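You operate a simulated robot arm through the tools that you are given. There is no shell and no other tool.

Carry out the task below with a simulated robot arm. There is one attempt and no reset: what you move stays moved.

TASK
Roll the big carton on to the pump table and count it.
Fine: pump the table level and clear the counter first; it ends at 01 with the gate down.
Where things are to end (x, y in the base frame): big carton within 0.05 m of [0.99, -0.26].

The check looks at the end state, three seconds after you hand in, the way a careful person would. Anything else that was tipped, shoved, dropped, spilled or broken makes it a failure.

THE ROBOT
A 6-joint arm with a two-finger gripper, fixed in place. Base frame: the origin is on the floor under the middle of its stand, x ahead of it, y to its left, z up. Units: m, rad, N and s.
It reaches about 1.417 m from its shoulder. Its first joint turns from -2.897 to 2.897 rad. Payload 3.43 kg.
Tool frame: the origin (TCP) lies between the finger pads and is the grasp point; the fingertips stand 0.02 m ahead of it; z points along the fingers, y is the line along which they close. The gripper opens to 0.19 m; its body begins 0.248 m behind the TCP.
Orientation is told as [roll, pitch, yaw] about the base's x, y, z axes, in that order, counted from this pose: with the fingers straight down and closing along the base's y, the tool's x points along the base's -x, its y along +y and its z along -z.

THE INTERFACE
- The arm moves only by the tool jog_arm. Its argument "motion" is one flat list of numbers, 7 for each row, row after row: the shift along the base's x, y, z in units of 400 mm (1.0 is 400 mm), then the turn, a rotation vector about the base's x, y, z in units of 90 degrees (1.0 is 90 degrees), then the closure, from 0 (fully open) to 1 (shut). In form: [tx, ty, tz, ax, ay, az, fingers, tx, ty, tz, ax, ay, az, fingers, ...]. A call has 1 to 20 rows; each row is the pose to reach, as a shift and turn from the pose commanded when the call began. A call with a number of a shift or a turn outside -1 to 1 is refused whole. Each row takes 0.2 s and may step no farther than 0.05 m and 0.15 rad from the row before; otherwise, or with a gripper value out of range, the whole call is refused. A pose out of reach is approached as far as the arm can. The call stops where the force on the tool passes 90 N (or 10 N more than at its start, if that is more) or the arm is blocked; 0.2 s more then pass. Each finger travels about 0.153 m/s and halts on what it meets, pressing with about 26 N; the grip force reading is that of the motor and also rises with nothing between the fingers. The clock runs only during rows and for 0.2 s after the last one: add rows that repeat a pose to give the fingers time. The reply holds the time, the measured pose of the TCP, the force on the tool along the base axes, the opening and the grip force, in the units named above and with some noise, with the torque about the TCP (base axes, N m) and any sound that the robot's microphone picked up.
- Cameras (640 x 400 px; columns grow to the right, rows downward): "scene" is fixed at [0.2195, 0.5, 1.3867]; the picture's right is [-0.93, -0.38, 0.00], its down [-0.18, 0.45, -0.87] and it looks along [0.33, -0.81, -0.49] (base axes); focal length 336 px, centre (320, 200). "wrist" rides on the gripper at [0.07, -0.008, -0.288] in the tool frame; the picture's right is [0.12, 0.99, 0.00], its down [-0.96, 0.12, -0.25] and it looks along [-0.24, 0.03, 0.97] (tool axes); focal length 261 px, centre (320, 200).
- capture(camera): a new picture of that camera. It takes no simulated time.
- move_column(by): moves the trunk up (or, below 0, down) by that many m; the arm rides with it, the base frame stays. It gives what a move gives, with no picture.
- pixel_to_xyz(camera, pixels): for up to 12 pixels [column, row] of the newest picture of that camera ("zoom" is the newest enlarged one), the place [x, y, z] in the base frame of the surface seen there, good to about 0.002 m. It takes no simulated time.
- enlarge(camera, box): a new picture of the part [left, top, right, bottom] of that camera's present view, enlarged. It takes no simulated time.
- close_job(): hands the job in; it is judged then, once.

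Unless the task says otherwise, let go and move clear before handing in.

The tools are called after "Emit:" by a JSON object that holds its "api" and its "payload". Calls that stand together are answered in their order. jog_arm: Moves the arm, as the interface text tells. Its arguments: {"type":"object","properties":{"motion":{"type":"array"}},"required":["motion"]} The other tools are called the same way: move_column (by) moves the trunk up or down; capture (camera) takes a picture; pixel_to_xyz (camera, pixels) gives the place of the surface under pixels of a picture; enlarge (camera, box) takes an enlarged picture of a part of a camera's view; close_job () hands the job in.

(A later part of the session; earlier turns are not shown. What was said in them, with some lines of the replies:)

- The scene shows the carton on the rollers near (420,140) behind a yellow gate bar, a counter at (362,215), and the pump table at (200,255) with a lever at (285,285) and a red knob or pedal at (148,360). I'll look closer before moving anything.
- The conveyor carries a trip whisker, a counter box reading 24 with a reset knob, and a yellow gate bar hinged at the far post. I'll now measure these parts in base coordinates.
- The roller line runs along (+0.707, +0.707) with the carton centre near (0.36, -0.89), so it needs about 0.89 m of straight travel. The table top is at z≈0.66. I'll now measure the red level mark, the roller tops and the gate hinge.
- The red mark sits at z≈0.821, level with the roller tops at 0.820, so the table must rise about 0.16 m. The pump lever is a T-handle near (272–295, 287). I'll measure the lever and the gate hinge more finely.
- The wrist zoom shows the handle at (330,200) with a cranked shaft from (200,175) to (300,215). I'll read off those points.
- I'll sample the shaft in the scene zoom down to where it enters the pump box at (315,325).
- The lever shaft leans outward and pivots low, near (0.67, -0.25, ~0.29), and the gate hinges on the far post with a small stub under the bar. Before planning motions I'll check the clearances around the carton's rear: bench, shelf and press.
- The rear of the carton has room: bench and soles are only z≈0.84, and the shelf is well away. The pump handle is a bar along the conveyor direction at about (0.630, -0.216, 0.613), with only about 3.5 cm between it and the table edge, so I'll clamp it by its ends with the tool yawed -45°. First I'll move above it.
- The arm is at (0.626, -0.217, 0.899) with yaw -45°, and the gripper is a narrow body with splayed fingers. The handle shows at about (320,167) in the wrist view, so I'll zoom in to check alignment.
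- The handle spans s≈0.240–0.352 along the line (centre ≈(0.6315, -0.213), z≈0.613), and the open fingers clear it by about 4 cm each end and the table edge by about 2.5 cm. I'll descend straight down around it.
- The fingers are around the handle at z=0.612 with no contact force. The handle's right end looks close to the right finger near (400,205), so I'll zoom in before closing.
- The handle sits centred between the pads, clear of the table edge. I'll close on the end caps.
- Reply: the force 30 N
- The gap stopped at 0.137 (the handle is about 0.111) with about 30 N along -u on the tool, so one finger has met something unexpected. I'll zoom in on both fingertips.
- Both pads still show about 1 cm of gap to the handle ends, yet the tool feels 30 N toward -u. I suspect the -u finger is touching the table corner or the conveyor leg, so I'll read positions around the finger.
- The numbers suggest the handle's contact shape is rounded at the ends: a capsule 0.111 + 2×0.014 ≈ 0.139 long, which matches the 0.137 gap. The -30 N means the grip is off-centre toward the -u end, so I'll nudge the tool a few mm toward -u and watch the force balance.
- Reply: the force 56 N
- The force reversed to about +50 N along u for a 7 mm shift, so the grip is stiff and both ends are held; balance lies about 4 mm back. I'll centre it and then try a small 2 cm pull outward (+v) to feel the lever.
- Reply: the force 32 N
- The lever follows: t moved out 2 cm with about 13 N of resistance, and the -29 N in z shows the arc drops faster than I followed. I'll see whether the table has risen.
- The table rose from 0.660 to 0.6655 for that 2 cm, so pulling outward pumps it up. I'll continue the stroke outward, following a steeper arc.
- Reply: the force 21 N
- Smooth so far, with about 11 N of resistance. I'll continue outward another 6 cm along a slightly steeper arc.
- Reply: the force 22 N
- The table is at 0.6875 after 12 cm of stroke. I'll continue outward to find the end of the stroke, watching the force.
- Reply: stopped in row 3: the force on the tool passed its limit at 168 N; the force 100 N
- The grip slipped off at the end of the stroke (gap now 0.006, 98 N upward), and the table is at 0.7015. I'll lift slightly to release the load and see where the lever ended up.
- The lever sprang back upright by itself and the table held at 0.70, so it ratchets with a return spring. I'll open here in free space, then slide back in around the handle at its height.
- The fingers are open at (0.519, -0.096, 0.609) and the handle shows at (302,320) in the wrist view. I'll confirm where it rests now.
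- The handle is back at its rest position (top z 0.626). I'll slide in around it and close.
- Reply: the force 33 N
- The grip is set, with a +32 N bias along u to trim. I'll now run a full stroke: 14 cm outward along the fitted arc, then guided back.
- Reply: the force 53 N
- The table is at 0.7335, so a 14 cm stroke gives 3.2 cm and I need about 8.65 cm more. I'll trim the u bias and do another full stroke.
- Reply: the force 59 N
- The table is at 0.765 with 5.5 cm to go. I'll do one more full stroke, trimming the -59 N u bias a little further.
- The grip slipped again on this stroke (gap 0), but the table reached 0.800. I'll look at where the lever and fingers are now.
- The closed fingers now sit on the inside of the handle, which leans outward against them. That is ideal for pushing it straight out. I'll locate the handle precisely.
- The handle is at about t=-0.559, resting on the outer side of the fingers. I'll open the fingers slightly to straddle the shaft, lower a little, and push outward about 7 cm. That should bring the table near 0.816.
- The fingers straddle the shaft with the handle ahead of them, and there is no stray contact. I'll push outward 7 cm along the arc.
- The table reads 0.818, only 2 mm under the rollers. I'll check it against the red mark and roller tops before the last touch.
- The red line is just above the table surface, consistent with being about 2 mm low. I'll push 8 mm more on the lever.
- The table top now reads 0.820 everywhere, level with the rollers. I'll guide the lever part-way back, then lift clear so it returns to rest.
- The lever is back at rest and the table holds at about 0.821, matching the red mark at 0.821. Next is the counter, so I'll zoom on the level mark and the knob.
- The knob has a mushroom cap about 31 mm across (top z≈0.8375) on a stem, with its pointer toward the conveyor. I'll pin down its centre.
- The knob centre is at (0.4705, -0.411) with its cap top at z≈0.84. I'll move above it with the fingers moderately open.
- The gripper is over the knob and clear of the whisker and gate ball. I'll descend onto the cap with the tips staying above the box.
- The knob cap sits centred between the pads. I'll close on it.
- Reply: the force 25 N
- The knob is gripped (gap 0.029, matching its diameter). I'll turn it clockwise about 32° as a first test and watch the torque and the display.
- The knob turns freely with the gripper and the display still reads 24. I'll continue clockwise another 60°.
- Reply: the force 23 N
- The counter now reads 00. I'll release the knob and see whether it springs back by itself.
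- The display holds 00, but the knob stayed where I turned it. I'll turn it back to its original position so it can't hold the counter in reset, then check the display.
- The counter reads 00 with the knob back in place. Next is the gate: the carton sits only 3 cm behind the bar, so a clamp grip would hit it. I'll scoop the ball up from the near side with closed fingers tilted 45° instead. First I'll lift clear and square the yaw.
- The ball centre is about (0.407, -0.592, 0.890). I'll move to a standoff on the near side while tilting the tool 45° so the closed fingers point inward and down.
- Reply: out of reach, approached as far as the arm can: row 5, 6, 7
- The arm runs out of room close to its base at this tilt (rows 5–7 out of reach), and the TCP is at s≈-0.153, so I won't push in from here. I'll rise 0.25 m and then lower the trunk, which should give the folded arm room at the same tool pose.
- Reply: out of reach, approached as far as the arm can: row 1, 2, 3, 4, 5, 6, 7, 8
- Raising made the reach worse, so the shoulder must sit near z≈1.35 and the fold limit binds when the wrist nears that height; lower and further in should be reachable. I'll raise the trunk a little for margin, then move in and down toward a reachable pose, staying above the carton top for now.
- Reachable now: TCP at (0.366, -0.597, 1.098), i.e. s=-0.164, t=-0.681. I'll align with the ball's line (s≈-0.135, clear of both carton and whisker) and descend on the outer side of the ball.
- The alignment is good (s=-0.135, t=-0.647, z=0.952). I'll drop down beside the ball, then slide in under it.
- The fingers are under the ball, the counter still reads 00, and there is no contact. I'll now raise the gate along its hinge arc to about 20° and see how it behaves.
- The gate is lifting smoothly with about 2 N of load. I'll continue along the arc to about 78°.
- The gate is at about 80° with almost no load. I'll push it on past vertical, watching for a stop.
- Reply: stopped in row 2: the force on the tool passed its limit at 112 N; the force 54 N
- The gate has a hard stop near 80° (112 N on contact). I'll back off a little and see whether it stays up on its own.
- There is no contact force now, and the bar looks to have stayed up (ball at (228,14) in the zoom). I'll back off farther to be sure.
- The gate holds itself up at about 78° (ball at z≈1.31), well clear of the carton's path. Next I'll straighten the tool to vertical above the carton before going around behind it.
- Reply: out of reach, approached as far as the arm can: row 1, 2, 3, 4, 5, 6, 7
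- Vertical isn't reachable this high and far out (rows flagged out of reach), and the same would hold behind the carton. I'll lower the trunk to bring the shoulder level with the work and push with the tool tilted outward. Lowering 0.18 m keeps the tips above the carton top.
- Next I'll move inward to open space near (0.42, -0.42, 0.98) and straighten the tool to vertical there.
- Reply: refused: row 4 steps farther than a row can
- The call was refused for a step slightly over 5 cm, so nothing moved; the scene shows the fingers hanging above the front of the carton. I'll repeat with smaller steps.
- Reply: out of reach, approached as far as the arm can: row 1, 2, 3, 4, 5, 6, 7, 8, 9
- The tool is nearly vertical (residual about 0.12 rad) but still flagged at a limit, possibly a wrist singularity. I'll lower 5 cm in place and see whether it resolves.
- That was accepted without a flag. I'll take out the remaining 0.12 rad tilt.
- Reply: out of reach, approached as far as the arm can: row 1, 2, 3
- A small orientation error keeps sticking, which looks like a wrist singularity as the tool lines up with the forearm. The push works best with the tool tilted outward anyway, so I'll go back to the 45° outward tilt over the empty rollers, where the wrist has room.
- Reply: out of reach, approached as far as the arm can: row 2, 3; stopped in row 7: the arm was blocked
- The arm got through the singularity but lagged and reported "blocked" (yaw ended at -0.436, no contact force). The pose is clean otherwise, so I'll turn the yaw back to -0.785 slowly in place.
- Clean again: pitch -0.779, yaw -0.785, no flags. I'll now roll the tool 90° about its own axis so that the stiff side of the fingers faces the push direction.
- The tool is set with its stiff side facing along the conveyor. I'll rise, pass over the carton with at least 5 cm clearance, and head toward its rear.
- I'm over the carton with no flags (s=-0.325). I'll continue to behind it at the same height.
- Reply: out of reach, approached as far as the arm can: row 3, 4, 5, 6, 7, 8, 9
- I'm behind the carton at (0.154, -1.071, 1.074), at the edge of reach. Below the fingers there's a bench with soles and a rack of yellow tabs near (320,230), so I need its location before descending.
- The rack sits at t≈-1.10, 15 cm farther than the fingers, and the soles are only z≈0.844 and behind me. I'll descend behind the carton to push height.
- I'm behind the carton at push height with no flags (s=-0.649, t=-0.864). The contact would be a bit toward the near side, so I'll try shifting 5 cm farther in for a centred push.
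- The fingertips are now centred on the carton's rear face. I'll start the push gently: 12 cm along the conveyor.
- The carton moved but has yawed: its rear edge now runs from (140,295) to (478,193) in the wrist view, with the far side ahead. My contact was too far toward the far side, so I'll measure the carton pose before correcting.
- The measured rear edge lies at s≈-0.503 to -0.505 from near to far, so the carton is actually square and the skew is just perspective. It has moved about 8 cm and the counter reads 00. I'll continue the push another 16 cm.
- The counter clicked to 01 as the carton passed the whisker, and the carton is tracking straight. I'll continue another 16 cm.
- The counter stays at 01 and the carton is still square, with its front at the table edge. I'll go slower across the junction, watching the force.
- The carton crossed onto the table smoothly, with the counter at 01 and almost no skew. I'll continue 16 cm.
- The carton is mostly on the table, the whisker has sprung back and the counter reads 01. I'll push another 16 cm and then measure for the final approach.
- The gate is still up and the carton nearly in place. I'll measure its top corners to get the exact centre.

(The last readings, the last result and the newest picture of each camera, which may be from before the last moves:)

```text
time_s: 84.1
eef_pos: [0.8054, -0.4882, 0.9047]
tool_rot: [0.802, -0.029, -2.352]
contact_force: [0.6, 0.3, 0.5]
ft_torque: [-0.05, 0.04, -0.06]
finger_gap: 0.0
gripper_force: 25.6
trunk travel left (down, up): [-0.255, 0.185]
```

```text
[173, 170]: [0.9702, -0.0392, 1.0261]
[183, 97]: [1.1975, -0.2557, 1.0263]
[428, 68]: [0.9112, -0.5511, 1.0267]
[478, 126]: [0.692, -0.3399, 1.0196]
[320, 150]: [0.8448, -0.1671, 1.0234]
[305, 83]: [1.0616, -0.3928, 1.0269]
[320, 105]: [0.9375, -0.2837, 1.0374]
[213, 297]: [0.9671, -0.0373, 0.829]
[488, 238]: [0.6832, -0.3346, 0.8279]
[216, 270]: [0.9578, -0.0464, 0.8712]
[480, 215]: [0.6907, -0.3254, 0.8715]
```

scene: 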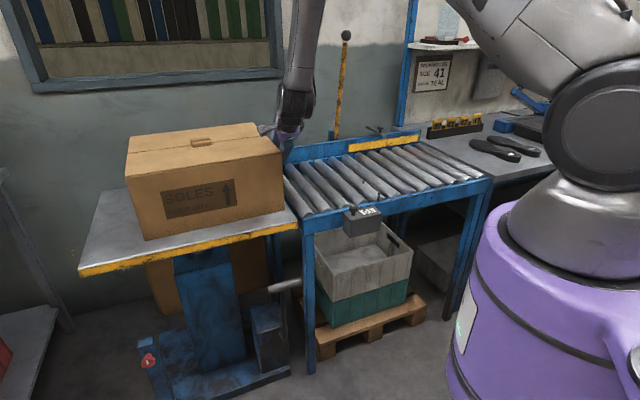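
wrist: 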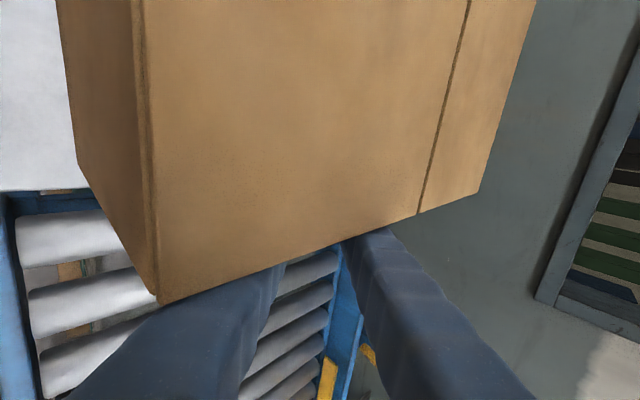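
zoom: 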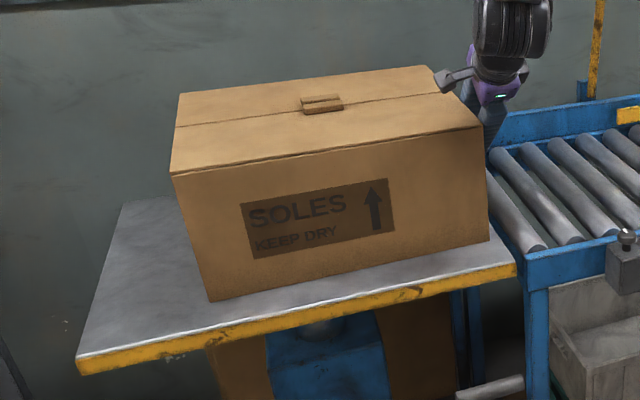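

The carton centre is at (0.943, -0.297), square within about 1.5°, so it needs 5.9 cm more along the line. I'll finish the push slowly.

Emit:
{"api": "jog_arm", "payload": {"motion": [0.0265, 0.0265, 0, 0, 0, 0, 1, 0.053, 0.053, 0, 0, 0, 0, 1, 0.0795, 0.0795, 0, 0, 0, 0, 1, 0.1025, 0.1025, 0, 0, 0, 0, 1, 0.1025, 0.1025, 0, 0, 0, 0, 1]}}

Emit:
{"api": "enlarge", "payload": {"camera": "scene", "box": [60, 90, 340, 290]}}

Emit:
{"api": "pixel_to_xyz", "payload": {"camera": "zoom", "pixels": [[130, 180], [145, 104], [395, 72], [440, 135], [280, 110]]}}

```text
time_s: 85.3
eef_pos: [0.8487, -0.4467, 0.903]
tool_rot: [0.801, -0.029, -2.351]
contact_force: [0.0, -0.3, 1.0]
ft_torque: [-0.01, -0.02, -0.01]
finger_gap: 0.0001
gripper_force: 25.7
trunk travel left (down, up): [-0.255, 0.185]
```

```text
2.00 times, centred on (200, 190) of scene
```

zoom: 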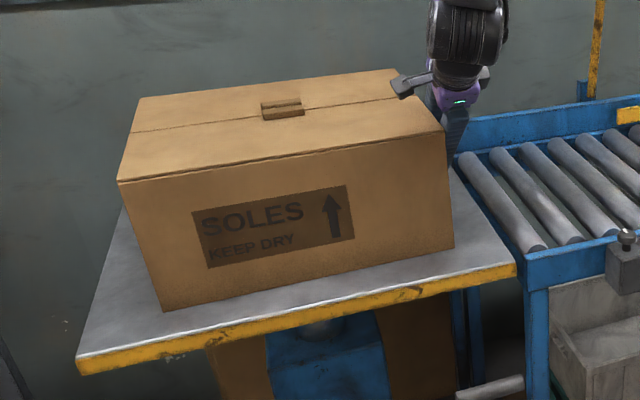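

```text
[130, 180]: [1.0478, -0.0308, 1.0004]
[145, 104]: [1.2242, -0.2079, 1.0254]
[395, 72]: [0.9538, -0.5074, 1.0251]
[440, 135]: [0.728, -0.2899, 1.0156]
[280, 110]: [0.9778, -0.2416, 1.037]
```

The push is done. I'll re-measure the corners at their exact pixels in this zoom.

Emit:
{"api": "pixel_to_xyz", "payload": {"camera": "zoom", "pixels": [[121, 179], [142, 101], [397, 71], [441, 130], [270, 155], [260, 87], [128, 140], [420, 100]]}}

Emit:
{"api": "capture", "payload": {"camera": "wrist"}}

Emit:
{"api": "enlarge", "payload": {"camera": "scene", "box": [300, 20, 480, 240]}}

```text
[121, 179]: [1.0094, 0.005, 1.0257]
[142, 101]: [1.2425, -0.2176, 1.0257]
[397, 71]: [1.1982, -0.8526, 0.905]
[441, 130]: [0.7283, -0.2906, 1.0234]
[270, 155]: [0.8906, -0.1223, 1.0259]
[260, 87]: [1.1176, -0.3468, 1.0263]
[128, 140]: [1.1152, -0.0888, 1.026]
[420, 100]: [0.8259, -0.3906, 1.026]
```

```text
taken
```

wrist: 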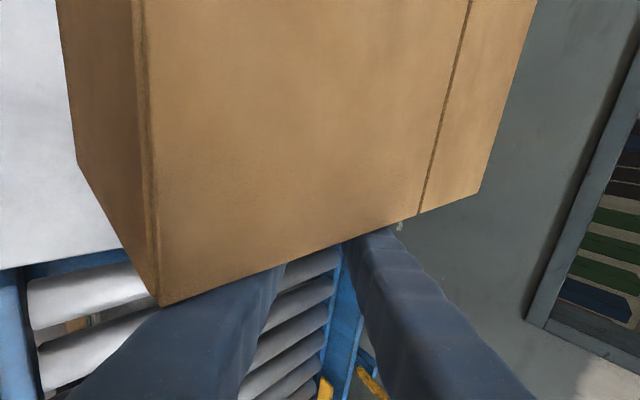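

```text
1.82 times, centred on (390, 130) of scene
```

zoom: 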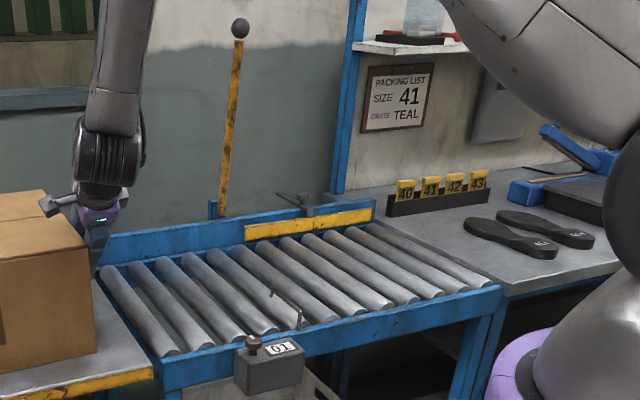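

The carton centre is now at about (0.984, -0.253), roughly 1 cm from the target. The counter reads 01, and what's left is to lower the gate. There's also a yellow plate and a dark handle on the far rail at (300,205) in the zoom that the carton had hidden, so I'll take a closer look.

Emit:
{"api": "enlarge", "payload": {"camera": "scene", "box": [330, 110, 440, 200]}}

Emit:
{"api": "pixel_to_xyz", "payload": {"camera": "zoom", "pixels": [[190, 80], [240, 90], [150, 150], [400, 120], [270, 150], [190, 150]]}}

```text
4.44 times, centred on (385, 155) of scene
```

zoom: 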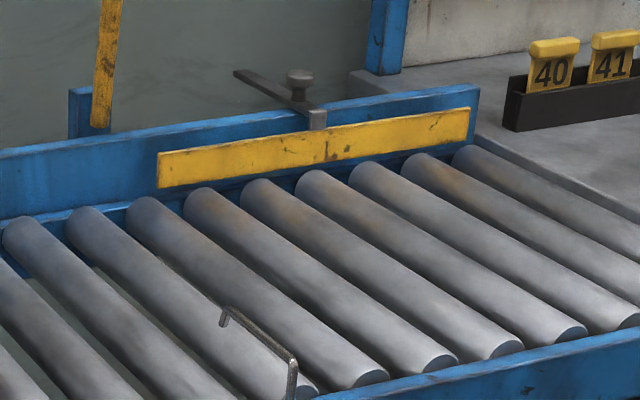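

```text
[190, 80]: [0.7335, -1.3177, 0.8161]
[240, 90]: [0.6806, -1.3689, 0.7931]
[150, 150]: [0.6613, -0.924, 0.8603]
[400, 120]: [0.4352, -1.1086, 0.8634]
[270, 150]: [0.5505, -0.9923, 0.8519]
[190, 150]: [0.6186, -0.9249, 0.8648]
```

The yellow plate is just the conveyor's far side guide with its clamp, so it needs no action. I'll back away from the carton and rise.

Emit:
{"api": "jog_arm", "payload": {"motion": [-0.04, -0.04, 0, 0, 0, 0, 1, -0.1, -0.1, 0, 0, 0, 0, 1, -0.17, -0.17, 0.02, 0, 0, 0, 1, -0.24, -0.24, 0.08, 0, 0, 0, 1, -0.3, -0.3, 0.16, 0, 0, 0, 1, -0.36, -0.36, 0.24, 0, 0, 0, 1, -0.36, -0.36, 0.24, 0, 0, 0, 1]}}

Emit:
{"api": "move_column", "payload": {"by": 0.18}}

Emit:
{"api": "capture", "payload": {"camera": "scene"}}

Emit:
{"api": "enlarge", "payload": {"camera": "scene", "box": [300, 20, 420, 150]}}

Emit:
{"api": "pixel_to_xyz", "payload": {"camera": "scene", "pixels": [[346, 34], [345, 37], [343, 55], [341, 75], [339, 100], [337, 125]]}}

```text
time_s: 86.9
eef_pos: [0.7009, -0.59, 0.9998]
tool_rot: [0.801, -0.03, -2.353]
contact_force: [0.3, 0.0, 0.0]
ft_torque: [-0.01, -0.03, 0.02]
finger_gap: 0.0
gripper_force: 25.8
trunk travel left (down, up): [-0.255, 0.185]
```

```text
time_s: 88.9
eef_pos: [0.702, -0.5902, 1.1799]
tool_rot: [0.8, -0.031, -2.353]
contact_force: [-0.3, -0.3, 0.1]
ft_torque: [0.0, 0.0, -0.01]
finger_gap: 0.0001
gripper_force: 26.2
trunk travel left (down, up): [-0.435, 0.005]
```

```text
taken
```

scene: 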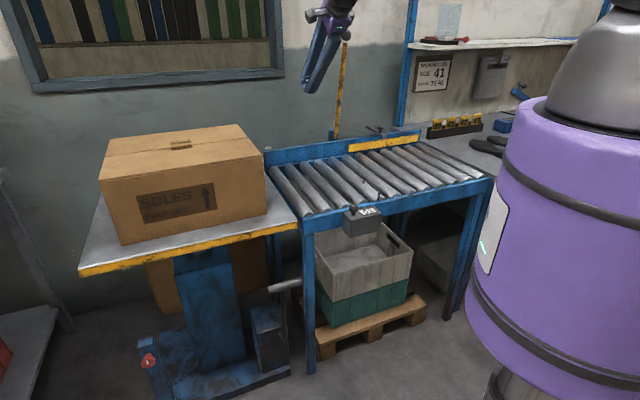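

```text
3.08 times, centred on (360, 85) of scene
```

zoom: 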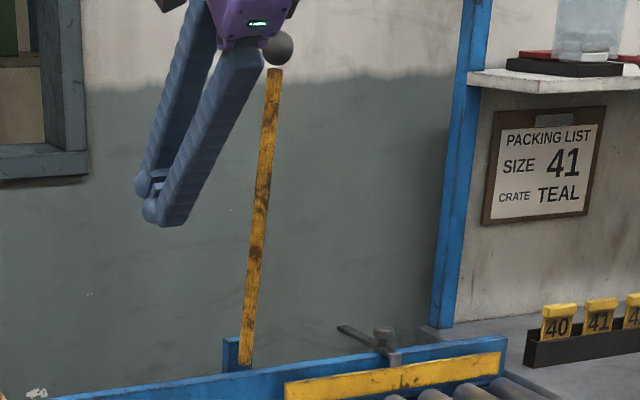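

```text
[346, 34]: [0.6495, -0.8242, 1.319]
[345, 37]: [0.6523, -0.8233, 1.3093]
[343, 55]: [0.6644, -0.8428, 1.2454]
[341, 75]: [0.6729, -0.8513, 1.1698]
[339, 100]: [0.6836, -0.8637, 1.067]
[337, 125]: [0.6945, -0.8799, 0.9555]
```

The ball is at about s=-0.130, t=-1.063, z=1.31, with the gate at about 80°. I'll roll the tool back 90° so the fingers close along the conveyor direction; that lets me hold the ball and guide the gate down.

Emit:
{"api": "jog_arm", "payload": {"motion": [0, 0, 0, -0.0411, 0.0411, 0.0581, 1, 0, 0, 0, -0.0823, 0.0823, 0.1162, 1, 0, 0, 0, -0.1234, 0.1234, 0.1743, 1, 0, 0, 0, -0.1645, 0.1645, 0.2323, 1, 0, 0, 0, -0.2056, 0.2056, 0.2904, 1, 0, 0, 0, -0.2468, 0.2468, 0.3485, 1, 0, 0, 0, -0.2879, 0.2879, 0.4066, 1, 0, 0, 0, -0.329, 0.329, 0.4647, 1, 0, 0, 0, -0.3701, 0.3701, 0.5228, 1, 0, 0, 0, -0.4113, 0.4113, 0.5808, 1, 0, 0, 0, -0.4524, 0.4524, 0.6389, 1, 0, 0, 0, -0.4935, 0.4935, 0.697, 1, 0, 0, 0, -0.4935, 0.4935, 0.697, 1]}}

Emit:
{"api": "capture", "payload": {"camera": "wrist"}}

```text
time_s: 91.7
eef_pos: [0.7015, -0.5904, 1.1808]
tool_rot: [0.013, -0.803, -0.781]
contact_force: [-0.1, 0.5, 0.4]
ft_torque: [0.0, -0.02, -0.02]
finger_gap: 0.0
gripper_force: 26.3
trunk travel left (down, up): [-0.435, 0.005]
```

```text
taken
```

wrist: 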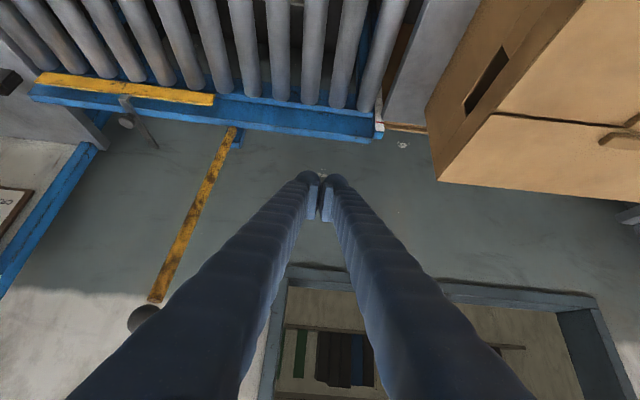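

The orientation is clean (pitch -0.80, yaw -0.78). I'll move in front of the gate's ball with the fingers open to straddle it.

Emit:
{"api": "jog_arm", "payload": {"motion": [-0.0566, -0.0663, 0.05, 0, 0, 0, 0.8, -0.1132, -0.1327, 0.1, 0, 0, 0, 0.55, -0.1698, -0.199, 0.15, 0, 0, 0, 0.5, -0.2263, -0.2653, 0.2, 0, 0, 0, 0.5, -0.2829, -0.3317, 0.25, 0, 0, 0, 0.5, -0.3395, -0.398, 0.3, 0, 0, 0, 0.5, -0.3395, -0.398, 0.3, 0, 0, 0, 0.5]}}

Emit:
{"api": "capture", "payload": {"camera": "scene"}}

Emit:
{"api": "capture", "payload": {"camera": "wrist"}}

```text
time_s: 93.3
eef_pos: [0.5661, -0.7493, 1.2989]
tool_rot: [0.012, -0.803, -0.782]
contact_force: [0.3, 0.0, 0.5]
ft_torque: [-0.01, 0.06, -0.06]
finger_gap: 0.0953
gripper_force: 0.3
trunk travel left (down, up): [-0.435, 0.005]
```

```text
taken
```

scene: 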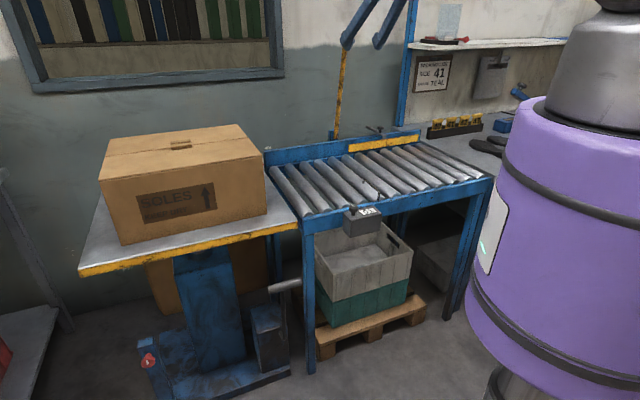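

```text
taken
```

wrist: 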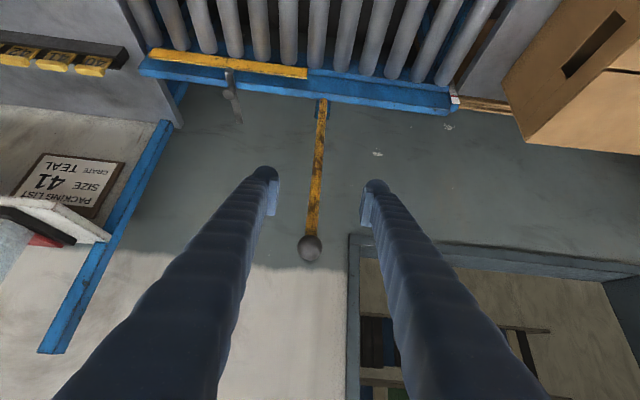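

The ball is framed between the open fingers at (310,247). I'll read its exact position from this view.

Emit:
{"api": "pixel_to_xyz", "payload": {"camera": "wrist", "pixels": [[310, 247], [303, 247], [317, 247], [310, 240], [312, 230], [316, 180], [320, 130], [273, 195], [366, 210]]}}

```text
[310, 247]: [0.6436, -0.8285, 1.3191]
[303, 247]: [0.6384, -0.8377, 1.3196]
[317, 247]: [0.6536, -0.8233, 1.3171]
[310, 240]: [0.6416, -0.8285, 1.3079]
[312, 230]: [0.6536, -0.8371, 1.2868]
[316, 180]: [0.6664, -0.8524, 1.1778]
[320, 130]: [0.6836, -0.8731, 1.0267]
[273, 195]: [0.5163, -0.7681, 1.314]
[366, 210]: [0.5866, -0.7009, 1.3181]
```

The ball centre is at (0.657, -0.842, 1.312), within about 1 mm of the finger midline. I'll slide in around it and close gently.

Emit:
{"api": "jog_arm", "payload": {"motion": [0.0532, -0.0541, 0.02, 0, 0, 0, 0.5, 0.1064, -0.1083, 0.04, 0, 0, 0, 0.5, 0.1596, -0.1624, 0.054, 0, 0, 0, 0.5, 0.2128, -0.2165, 0.054, 0, 0, 0, 0.5, 0.2128, -0.2165, 0.054, 0, 0, 0, 0.5]}}

Emit:
{"api": "capture", "payload": {"camera": "wrist"}}

```text
time_s: 94.5
eef_pos: [0.6499, -0.8355, 1.324]
tool_rot: [0.014, -0.803, -0.783]
contact_force: [-0.8, 0.3, 0.9]
ft_torque: [-0.04, -0.01, 0.02]
finger_gap: 0.0952
gripper_force: 0.1
trunk travel left (down, up): [-0.435, 0.005]
```

```text
taken
```

wrist: 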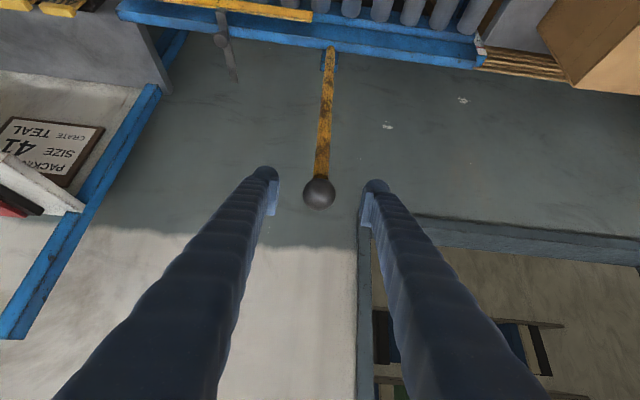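

The ball sits neatly between the pads at (319,191). I'll close on it.

Emit:
{"api": "jog_arm", "payload": {"motion": [0, 0, 0, 0, 0, 0, 0.7, 0, 0, 0, 0, 0, 0, 0.8, 0, 0, 0, 0, 0, 0, 1, 0, 0, 0, 0, 0, 0, 1]}}

Emit:
{"api": "capture", "payload": {"camera": "wrist"}}

```text
time_s: 95.5
eef_pos: [0.65, -0.8348, 1.3234]
tool_rot: [0.014, -0.802, -0.784]
contact_force: [-3.3, -3.7, 0.3]
ft_torque: [-0.19, -0.03, -0.06]
finger_gap: 0.0375
gripper_force: 45.2
trunk travel left (down, up): [-0.435, 0.005]
```

```text
taken
```

wrist: 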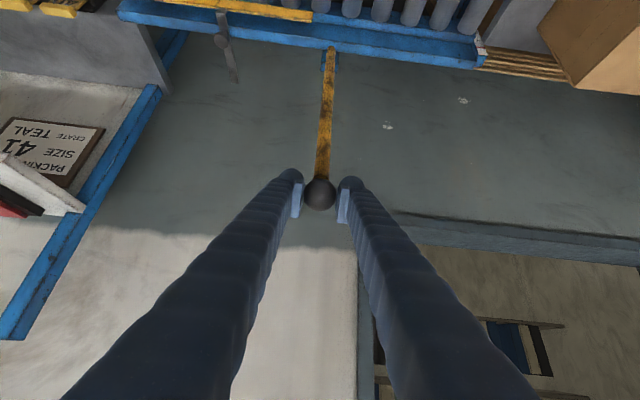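

The ball is gripped (gap 0.0375). I'll guide the gate down along its arc, first to 60°, and check the load.

Emit:
{"api": "jog_arm", "payload": {"motion": [-0.0312, 0.0312, -0.007, 0, 0, 0, 1, -0.0624, 0.0624, -0.0168, 0, 0, 0, 1, -0.0941, 0.0941, -0.03, 0, 0, 0, 1, -0.1257, 0.1257, -0.0448, 0, 0, 0, 1, -0.1563, 0.1563, -0.062, 0, 0, 0, 1, -0.1869, 0.1869, -0.0808, 0, 0, 0, 1, -0.2163, 0.2163, -0.1015, 0, 0, 0, 1, -0.2457, 0.2457, -0.124, 0, 0, 0, 1]}}

Emit:
{"api": "capture", "payload": {"camera": "wrist"}}

```text
time_s: 97.3
eef_pos: [0.5496, -0.7353, 1.2775]
tool_rot: [0.015, -0.807, -0.786]
contact_force: [-20.5, 4.3, 31.7]
ft_torque: [-0.29, -0.38, -0.21]
finger_gap: 0.033
gripper_force: 44.7
trunk travel left (down, up): [-0.435, 0.005]
```

```text
taken
```

wrist: 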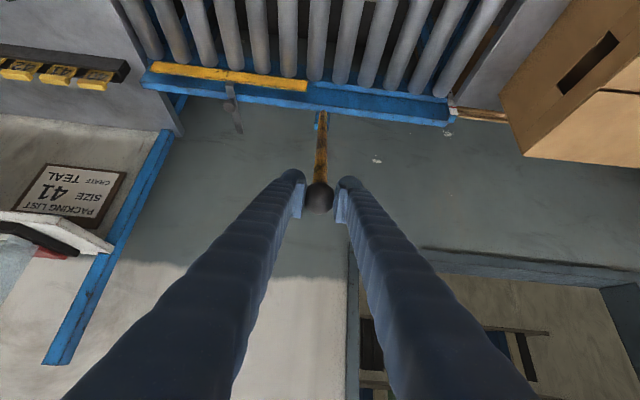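

The gate is following, with about 36 N directed along the bar, so my arc radius is slightly short. I'll read the ball's position and correct the path.

Emit:
{"api": "pixel_to_xyz", "payload": {"camera": "wrist", "pixels": [[319, 200], [319, 193], [314, 200], [325, 200], [321, 170], [321, 140], [322, 120]]}}

Emit:
{"api": "enlarge", "payload": {"camera": "wrist", "box": [260, 150, 390, 250]}}

```text
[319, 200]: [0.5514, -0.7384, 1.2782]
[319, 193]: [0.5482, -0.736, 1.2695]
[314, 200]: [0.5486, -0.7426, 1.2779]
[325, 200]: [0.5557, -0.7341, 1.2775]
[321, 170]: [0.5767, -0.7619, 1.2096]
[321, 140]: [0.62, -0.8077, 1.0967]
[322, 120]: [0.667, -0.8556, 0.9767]
```

```text
4.00 times, centred on (325, 200) of wrist
```

zoom: 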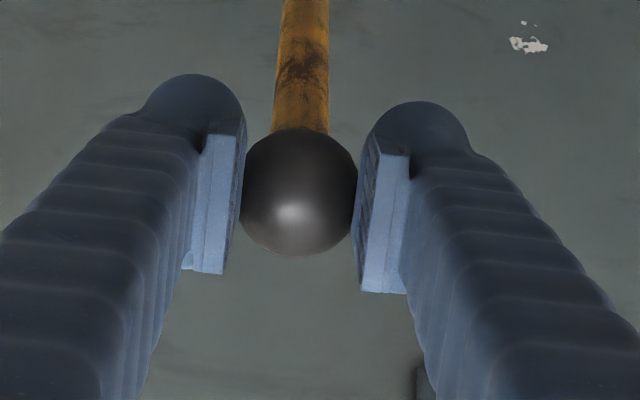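

The ball centre is at R≈0.432 from the hinge, so I'll use a slightly larger radius. I'll continue down to 30°.

Emit:
{"api": "jog_arm", "payload": {"motion": [-0.0295, 0.0295, -0.0215, 0, 0, 0, 1, -0.059, 0.059, -0.0443, 0, 0, 0, 1, -0.0858, 0.0858, -0.0725, 0, 0, 0, 1, -0.1119, 0.1119, -0.1018, 0, 0, 0, 1, -0.137, 0.137, -0.133, 0, 0, 0, 1, -0.1612, 0.1612, -0.1655, 0, 0, 0, 1, -0.1842, 0.1842, -0.1998, 0, 0, 0, 1, -0.2063, 0.2063, -0.2353, 0, 0, 0, 1, -0.2272, 0.2272, -0.272, 0, 0, 0, 1, -0.247, 0.247, -0.31, 0, 0, 0, 1, -0.2655, 0.2655, -0.3495, 0, 0, 0, 1, -0.2828, 0.2828, -0.3898, 0, 0, 0, 1]}}

Emit:
{"api": "capture", "payload": {"camera": "scene"}}

Emit:
{"api": "enlarge", "payload": {"camera": "wrist", "box": [260, 130, 390, 250]}}

```text
time_s: 99.9
eef_pos: [0.4323, -0.62, 1.1179]
tool_rot: [0.016, -0.803, -0.785]
contact_force: [-39.5, 26.9, 26.8]
ft_torque: [0.27, -0.34, 0.01]
finger_gap: 0.0324
gripper_force: 45.0
trunk travel left (down, up): [-0.435, 0.005]
```

```text
taken
```

scene: 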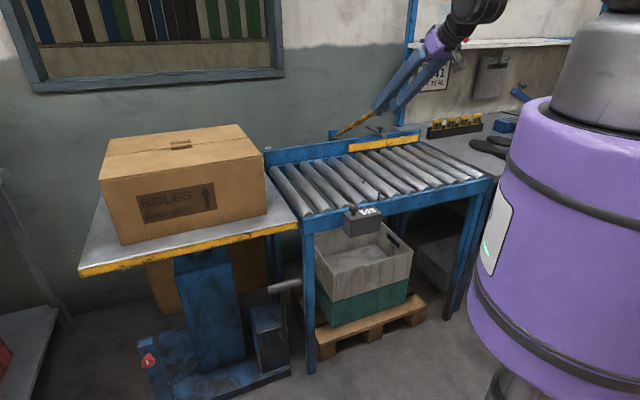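

```text
3.33 times, centred on (325, 190) of wrist
```

zoom: 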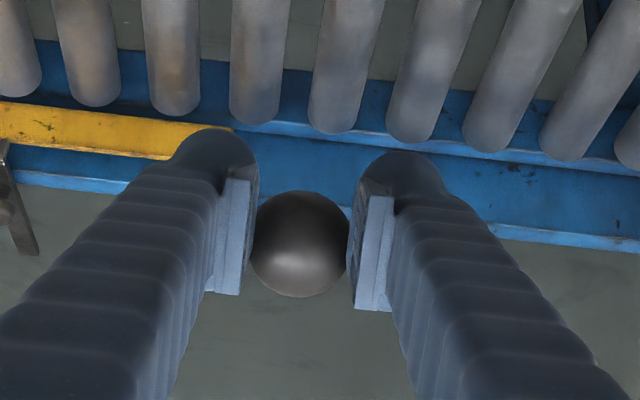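

The force is purely along the bar (about 54 N radial), so I'll shift a few mm outward along it and continue down to 10°.

Emit:
{"api": "jog_arm", "payload": {"motion": [-0.0076, 0.0076, 0.0063, 0, 0, 0, 1, -0.0235, 0.0235, -0.036, 0, 0, 0, 1, -0.0389, 0.0389, -0.0785, 0, 0, 0, 1, -0.0523, 0.0523, -0.1225, 0, 0, 0, 1, -0.0647, 0.0647, -0.1668, 0, 0, 0, 1, -0.0752, 0.0752, -0.2122, 0, 0, 0, 1, -0.085, 0.085, -0.2578, 0, 0, 0, 1, -0.0926, 0.0926, -0.3044, 0, 0, 0, 1, -0.0995, 0.0995, -0.351, 0, 0, 0, 1, -0.0995, 0.0995, -0.351, 0, 0, 0, 1]}}

Emit:
{"api": "enlarge", "payload": {"camera": "scene", "box": [310, 90, 450, 230]}}

Emit:
{"api": "capture", "payload": {"camera": "wrist"}}

```text
time_s: 102.1
eef_pos: [0.3955, -0.5818, 0.9771]
tool_rot: [0.018, -0.801, -0.788]
contact_force: [-51.2, 20.9, 7.5]
ft_torque: [0.37, 0.5, -0.73]
finger_gap: 0.0291
gripper_force: 45.1
trunk travel left (down, up): [-0.435, 0.005]
```

```text
2.86 times, centred on (380, 160) of scene
```

zoom: 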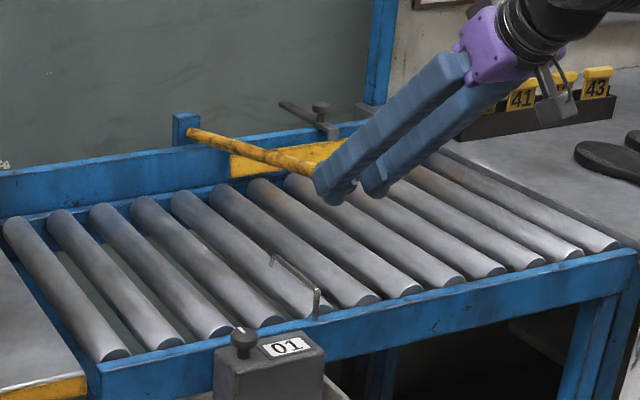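

```text
taken
```

wrist: 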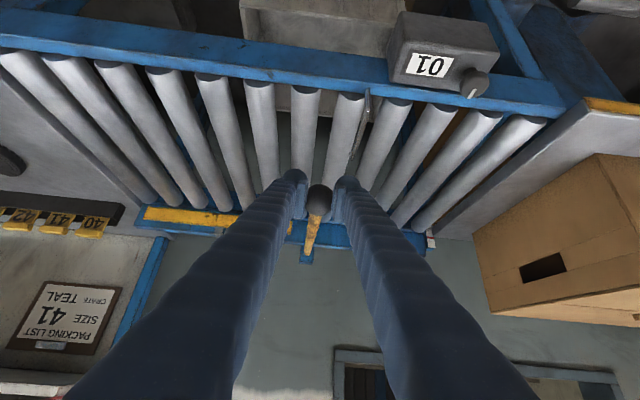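

The gate is down to about 10° and the counter still reads 01. There is still about 50 N pushing the tool outward, so I'll read the ball position before the last bit.

Emit:
{"api": "pixel_to_xyz", "payload": {"camera": "wrist", "pixels": [[318, 195], [318, 203], [313, 198], [324, 198], [314, 225], [310, 245]]}}

Emit:
{"api": "enlarge", "payload": {"camera": "wrist", "box": [260, 130, 390, 260]}}

```text
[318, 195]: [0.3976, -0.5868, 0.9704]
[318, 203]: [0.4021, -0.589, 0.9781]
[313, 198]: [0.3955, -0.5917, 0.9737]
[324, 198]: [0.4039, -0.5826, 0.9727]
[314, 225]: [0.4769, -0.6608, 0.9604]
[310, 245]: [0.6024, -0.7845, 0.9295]
```

```text
3.08 times, centred on (325, 195) of wrist
```

zoom: 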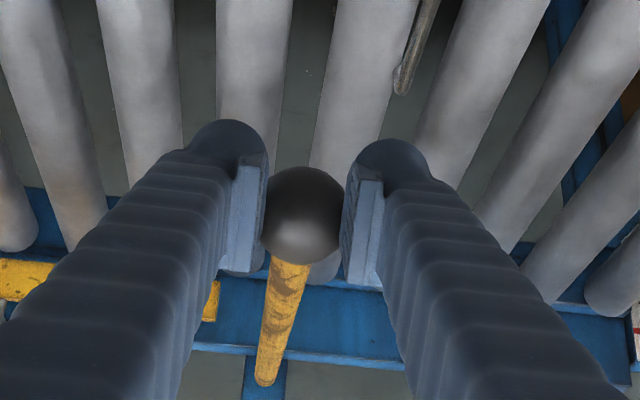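

The ball is at the very tips now (6 mm past them), because the pinch is squeezing it outward. I'll ease the tool inward and lower to about 4°, staying well above the whisker at z 0.851.

Emit:
{"api": "jog_arm", "payload": {"motion": [0.0076, -0.0076, -0.0105, 0, 0, 0, 1, 0.0018, -0.0018, -0.0663, 0, 0, 0, 1, -0.0021, 0.0021, -0.1223, 0, 0, 0, 1, -0.0021, 0.0021, -0.1223, 0, 0, 0, 1]}}

Emit:
{"api": "enlarge", "payload": {"camera": "scene", "box": [310, 90, 450, 230]}}

Emit:
{"api": "enlarge", "payload": {"camera": "wrist", "box": [260, 130, 390, 260]}}

```text
time_s: 103.1
eef_pos: [0.4011, -0.5857, 0.9347]
tool_rot: [0.011, -0.817, -0.777]
contact_force: [-11.7, 6.4, 55.6]
ft_torque: [-0.29, 0.46, -0.03]
finger_gap: 0.0
gripper_force: 33.6
trunk travel left (down, up): [-0.435, 0.005]
```

```text
2.86 times, centred on (380, 160) of scene
```

zoom: 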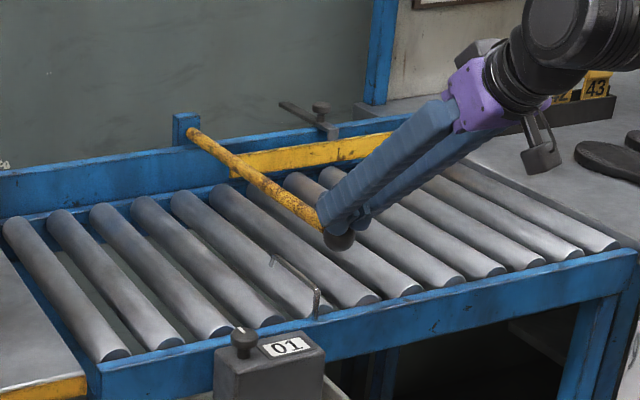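

```text
3.08 times, centred on (325, 195) of wrist
```

zoom: 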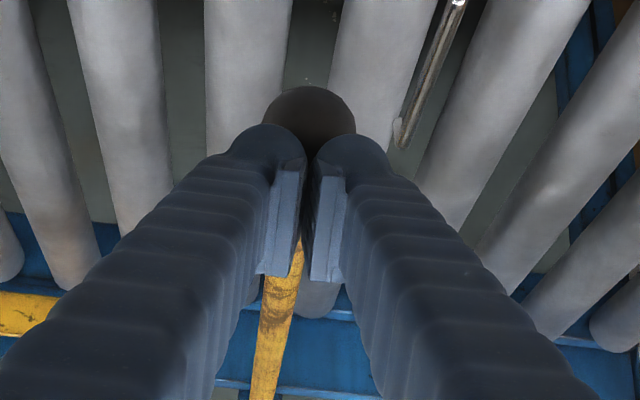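

The ball slipped out and the gate settled onto its rest, with the closed fingers now resting on top of it (55 N up) and the counter at 01. I'll lift straight off and retreat.

Emit:
{"api": "jog_arm", "payload": {"motion": [0, 0, 0.05, 0, 0, 0, 1, 0, 0, 0.12, 0, 0, 0, 1, 0, 0, 0.22, 0, 0, 0, 1, 0, 0, 0.32, 0, 0, 0, 1, 0, 0, 0.32, 0, 0, 0, 1]}}

Emit:
{"api": "capture", "payload": {"camera": "scene"}}

Emit:
{"api": "enlarge", "payload": {"camera": "scene", "box": [310, 90, 450, 230]}}

Emit:
{"api": "pixel_to_xyz", "payload": {"camera": "zoom", "pixels": [[338, 240], [325, 235], [345, 245], [280, 195], [200, 140], [240, 165]]}}

```text
time_s: 104.3
eef_pos: [0.399, -0.585, 1.0542]
tool_rot: [0.014, -0.8, -0.78]
contact_force: [0.9, 0.0, 0.4]
ft_torque: [0.0, 0.01, 0.0]
finger_gap: 0.0
gripper_force: 34.3
trunk travel left (down, up): [-0.435, 0.005]
```

```text
taken
```

scene: 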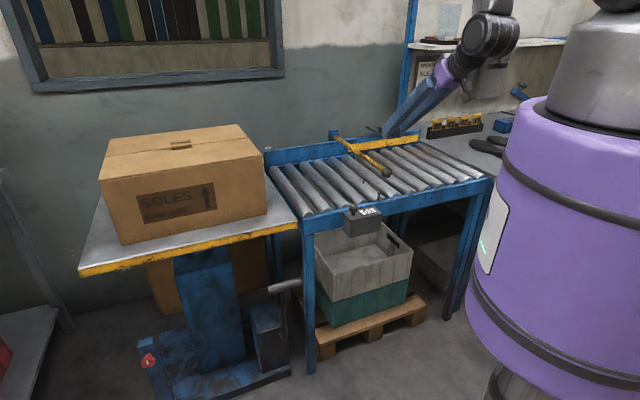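

```text
2.86 times, centred on (380, 160) of scene
```

zoom: 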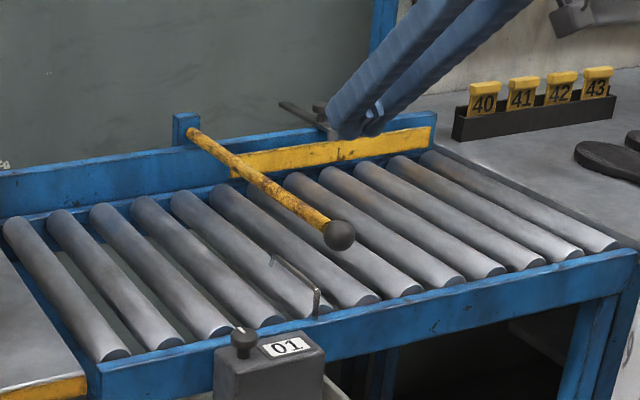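

```text
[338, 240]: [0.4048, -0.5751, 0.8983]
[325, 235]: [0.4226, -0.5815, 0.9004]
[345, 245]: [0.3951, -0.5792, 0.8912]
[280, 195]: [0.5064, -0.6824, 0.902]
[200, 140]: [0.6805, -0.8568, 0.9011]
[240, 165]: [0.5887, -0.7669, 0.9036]
```

The gate is fully down (bar level at z≈0.90 along its length) and the counter reads 01. I'll do a final check on the carton position and table height.

Emit:
{"api": "enlarge", "payload": {"camera": "scene", "box": [60, 90, 340, 290]}}

Emit:
{"api": "pixel_to_xyz", "payload": {"camera": "zoom", "pixels": [[84, 179], [98, 99], [357, 72], [408, 134], [90, 330], [300, 300], [470, 260], [450, 200], [520, 180], [100, 300], [415, 180]]}}

Emit:
{"api": "pixel_to_xyz", "payload": {"camera": "scene", "pixels": [[90, 255], [270, 225], [285, 222], [100, 245], [272, 200], [262, 158], [300, 180], [340, 180]]}}

Emit:
{"api": "enlarge", "payload": {"camera": "scene", "box": [330, 190, 400, 240]}}

```text
2.00 times, centred on (200, 190) of scene
```

zoom: 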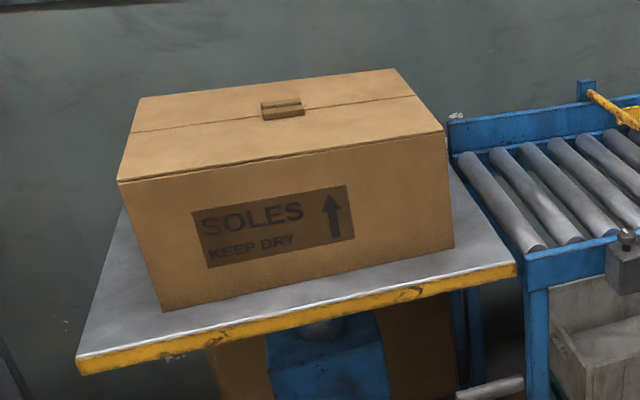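

```text
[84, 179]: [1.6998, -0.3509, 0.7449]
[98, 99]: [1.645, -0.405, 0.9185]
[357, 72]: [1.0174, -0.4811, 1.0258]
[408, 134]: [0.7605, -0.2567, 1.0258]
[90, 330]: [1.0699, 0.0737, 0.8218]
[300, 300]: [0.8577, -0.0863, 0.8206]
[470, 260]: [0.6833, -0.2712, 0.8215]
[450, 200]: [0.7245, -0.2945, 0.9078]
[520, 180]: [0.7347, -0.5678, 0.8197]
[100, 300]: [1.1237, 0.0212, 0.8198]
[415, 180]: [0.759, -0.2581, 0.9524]
```

```text
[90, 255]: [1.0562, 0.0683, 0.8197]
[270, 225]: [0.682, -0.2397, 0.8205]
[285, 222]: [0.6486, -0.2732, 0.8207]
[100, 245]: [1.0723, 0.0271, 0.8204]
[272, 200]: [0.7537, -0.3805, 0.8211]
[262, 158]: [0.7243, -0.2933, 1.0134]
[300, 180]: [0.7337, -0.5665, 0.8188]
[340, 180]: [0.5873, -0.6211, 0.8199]
```

```text
8.00 times, centred on (365, 215) of scene
```

zoom: 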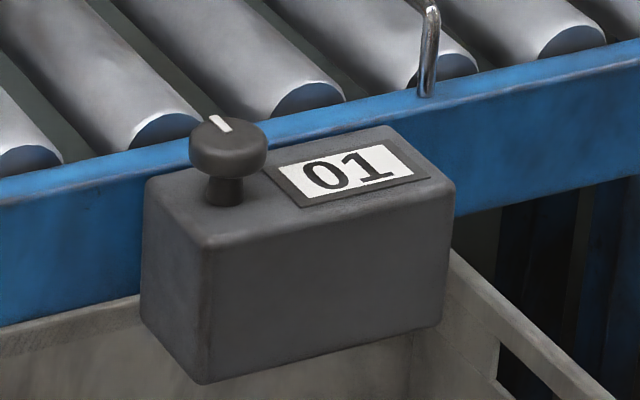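

Every reading checks out:
- **Table:** 0.820–0.821, level with the rollers and the red mark.
- **Carton:** hasn't moved since I measured its centre at about (0.984, -0.253), roughly 1 cm from the target.
- **Counter and gate:** counter at 01, gate bar down at its original height.
- **Arm:** clear, with no contact force and the gripper holding nothing.

I'm handing in.

Emit:
{"api": "close_job", "payload": {}}

```text
The job is handed in.
```

The job is handed in. At my last check the carton was on the pump table, about 1 cm from the target, with the counter at 01 and the gate down. I haven't seen the result of the judging.

| Item | Final reading |
|---|---|
| Big carton centre | about (0.984, -0.253), target (0.99, -0.26) |
| Table top | about 0.820–0.821 m; rollers 0.820 m, red mark 0.821 m |
| Counter | 01 (cleared to 00 first, knob turned back to where it was) |
| Gate | down, bar level at its starting height |

Four things didn't go cleanly:
- **Pump handle:** my grip slipped off it on two strokes. It sprang back by itself after the first slip; after the second it stopped against the fingers. The table held its height both times.
- **Gate going up:** I pushed it hard against its upper stop (112 N), and the arm stopped itself.
- **Gate coming down:** the ball slipped out of the fingers about 10° above rest and the gate dropped the last bit. The closed fingers then pressed on the ball (about 55 N) until I lifted off. It didn't touch the whisker or change the count.
- **Arm:** it flagged reach limits several times and once reported "blocked" in mid-air, with no contact force.

I saw nothing else moved or knocked over.
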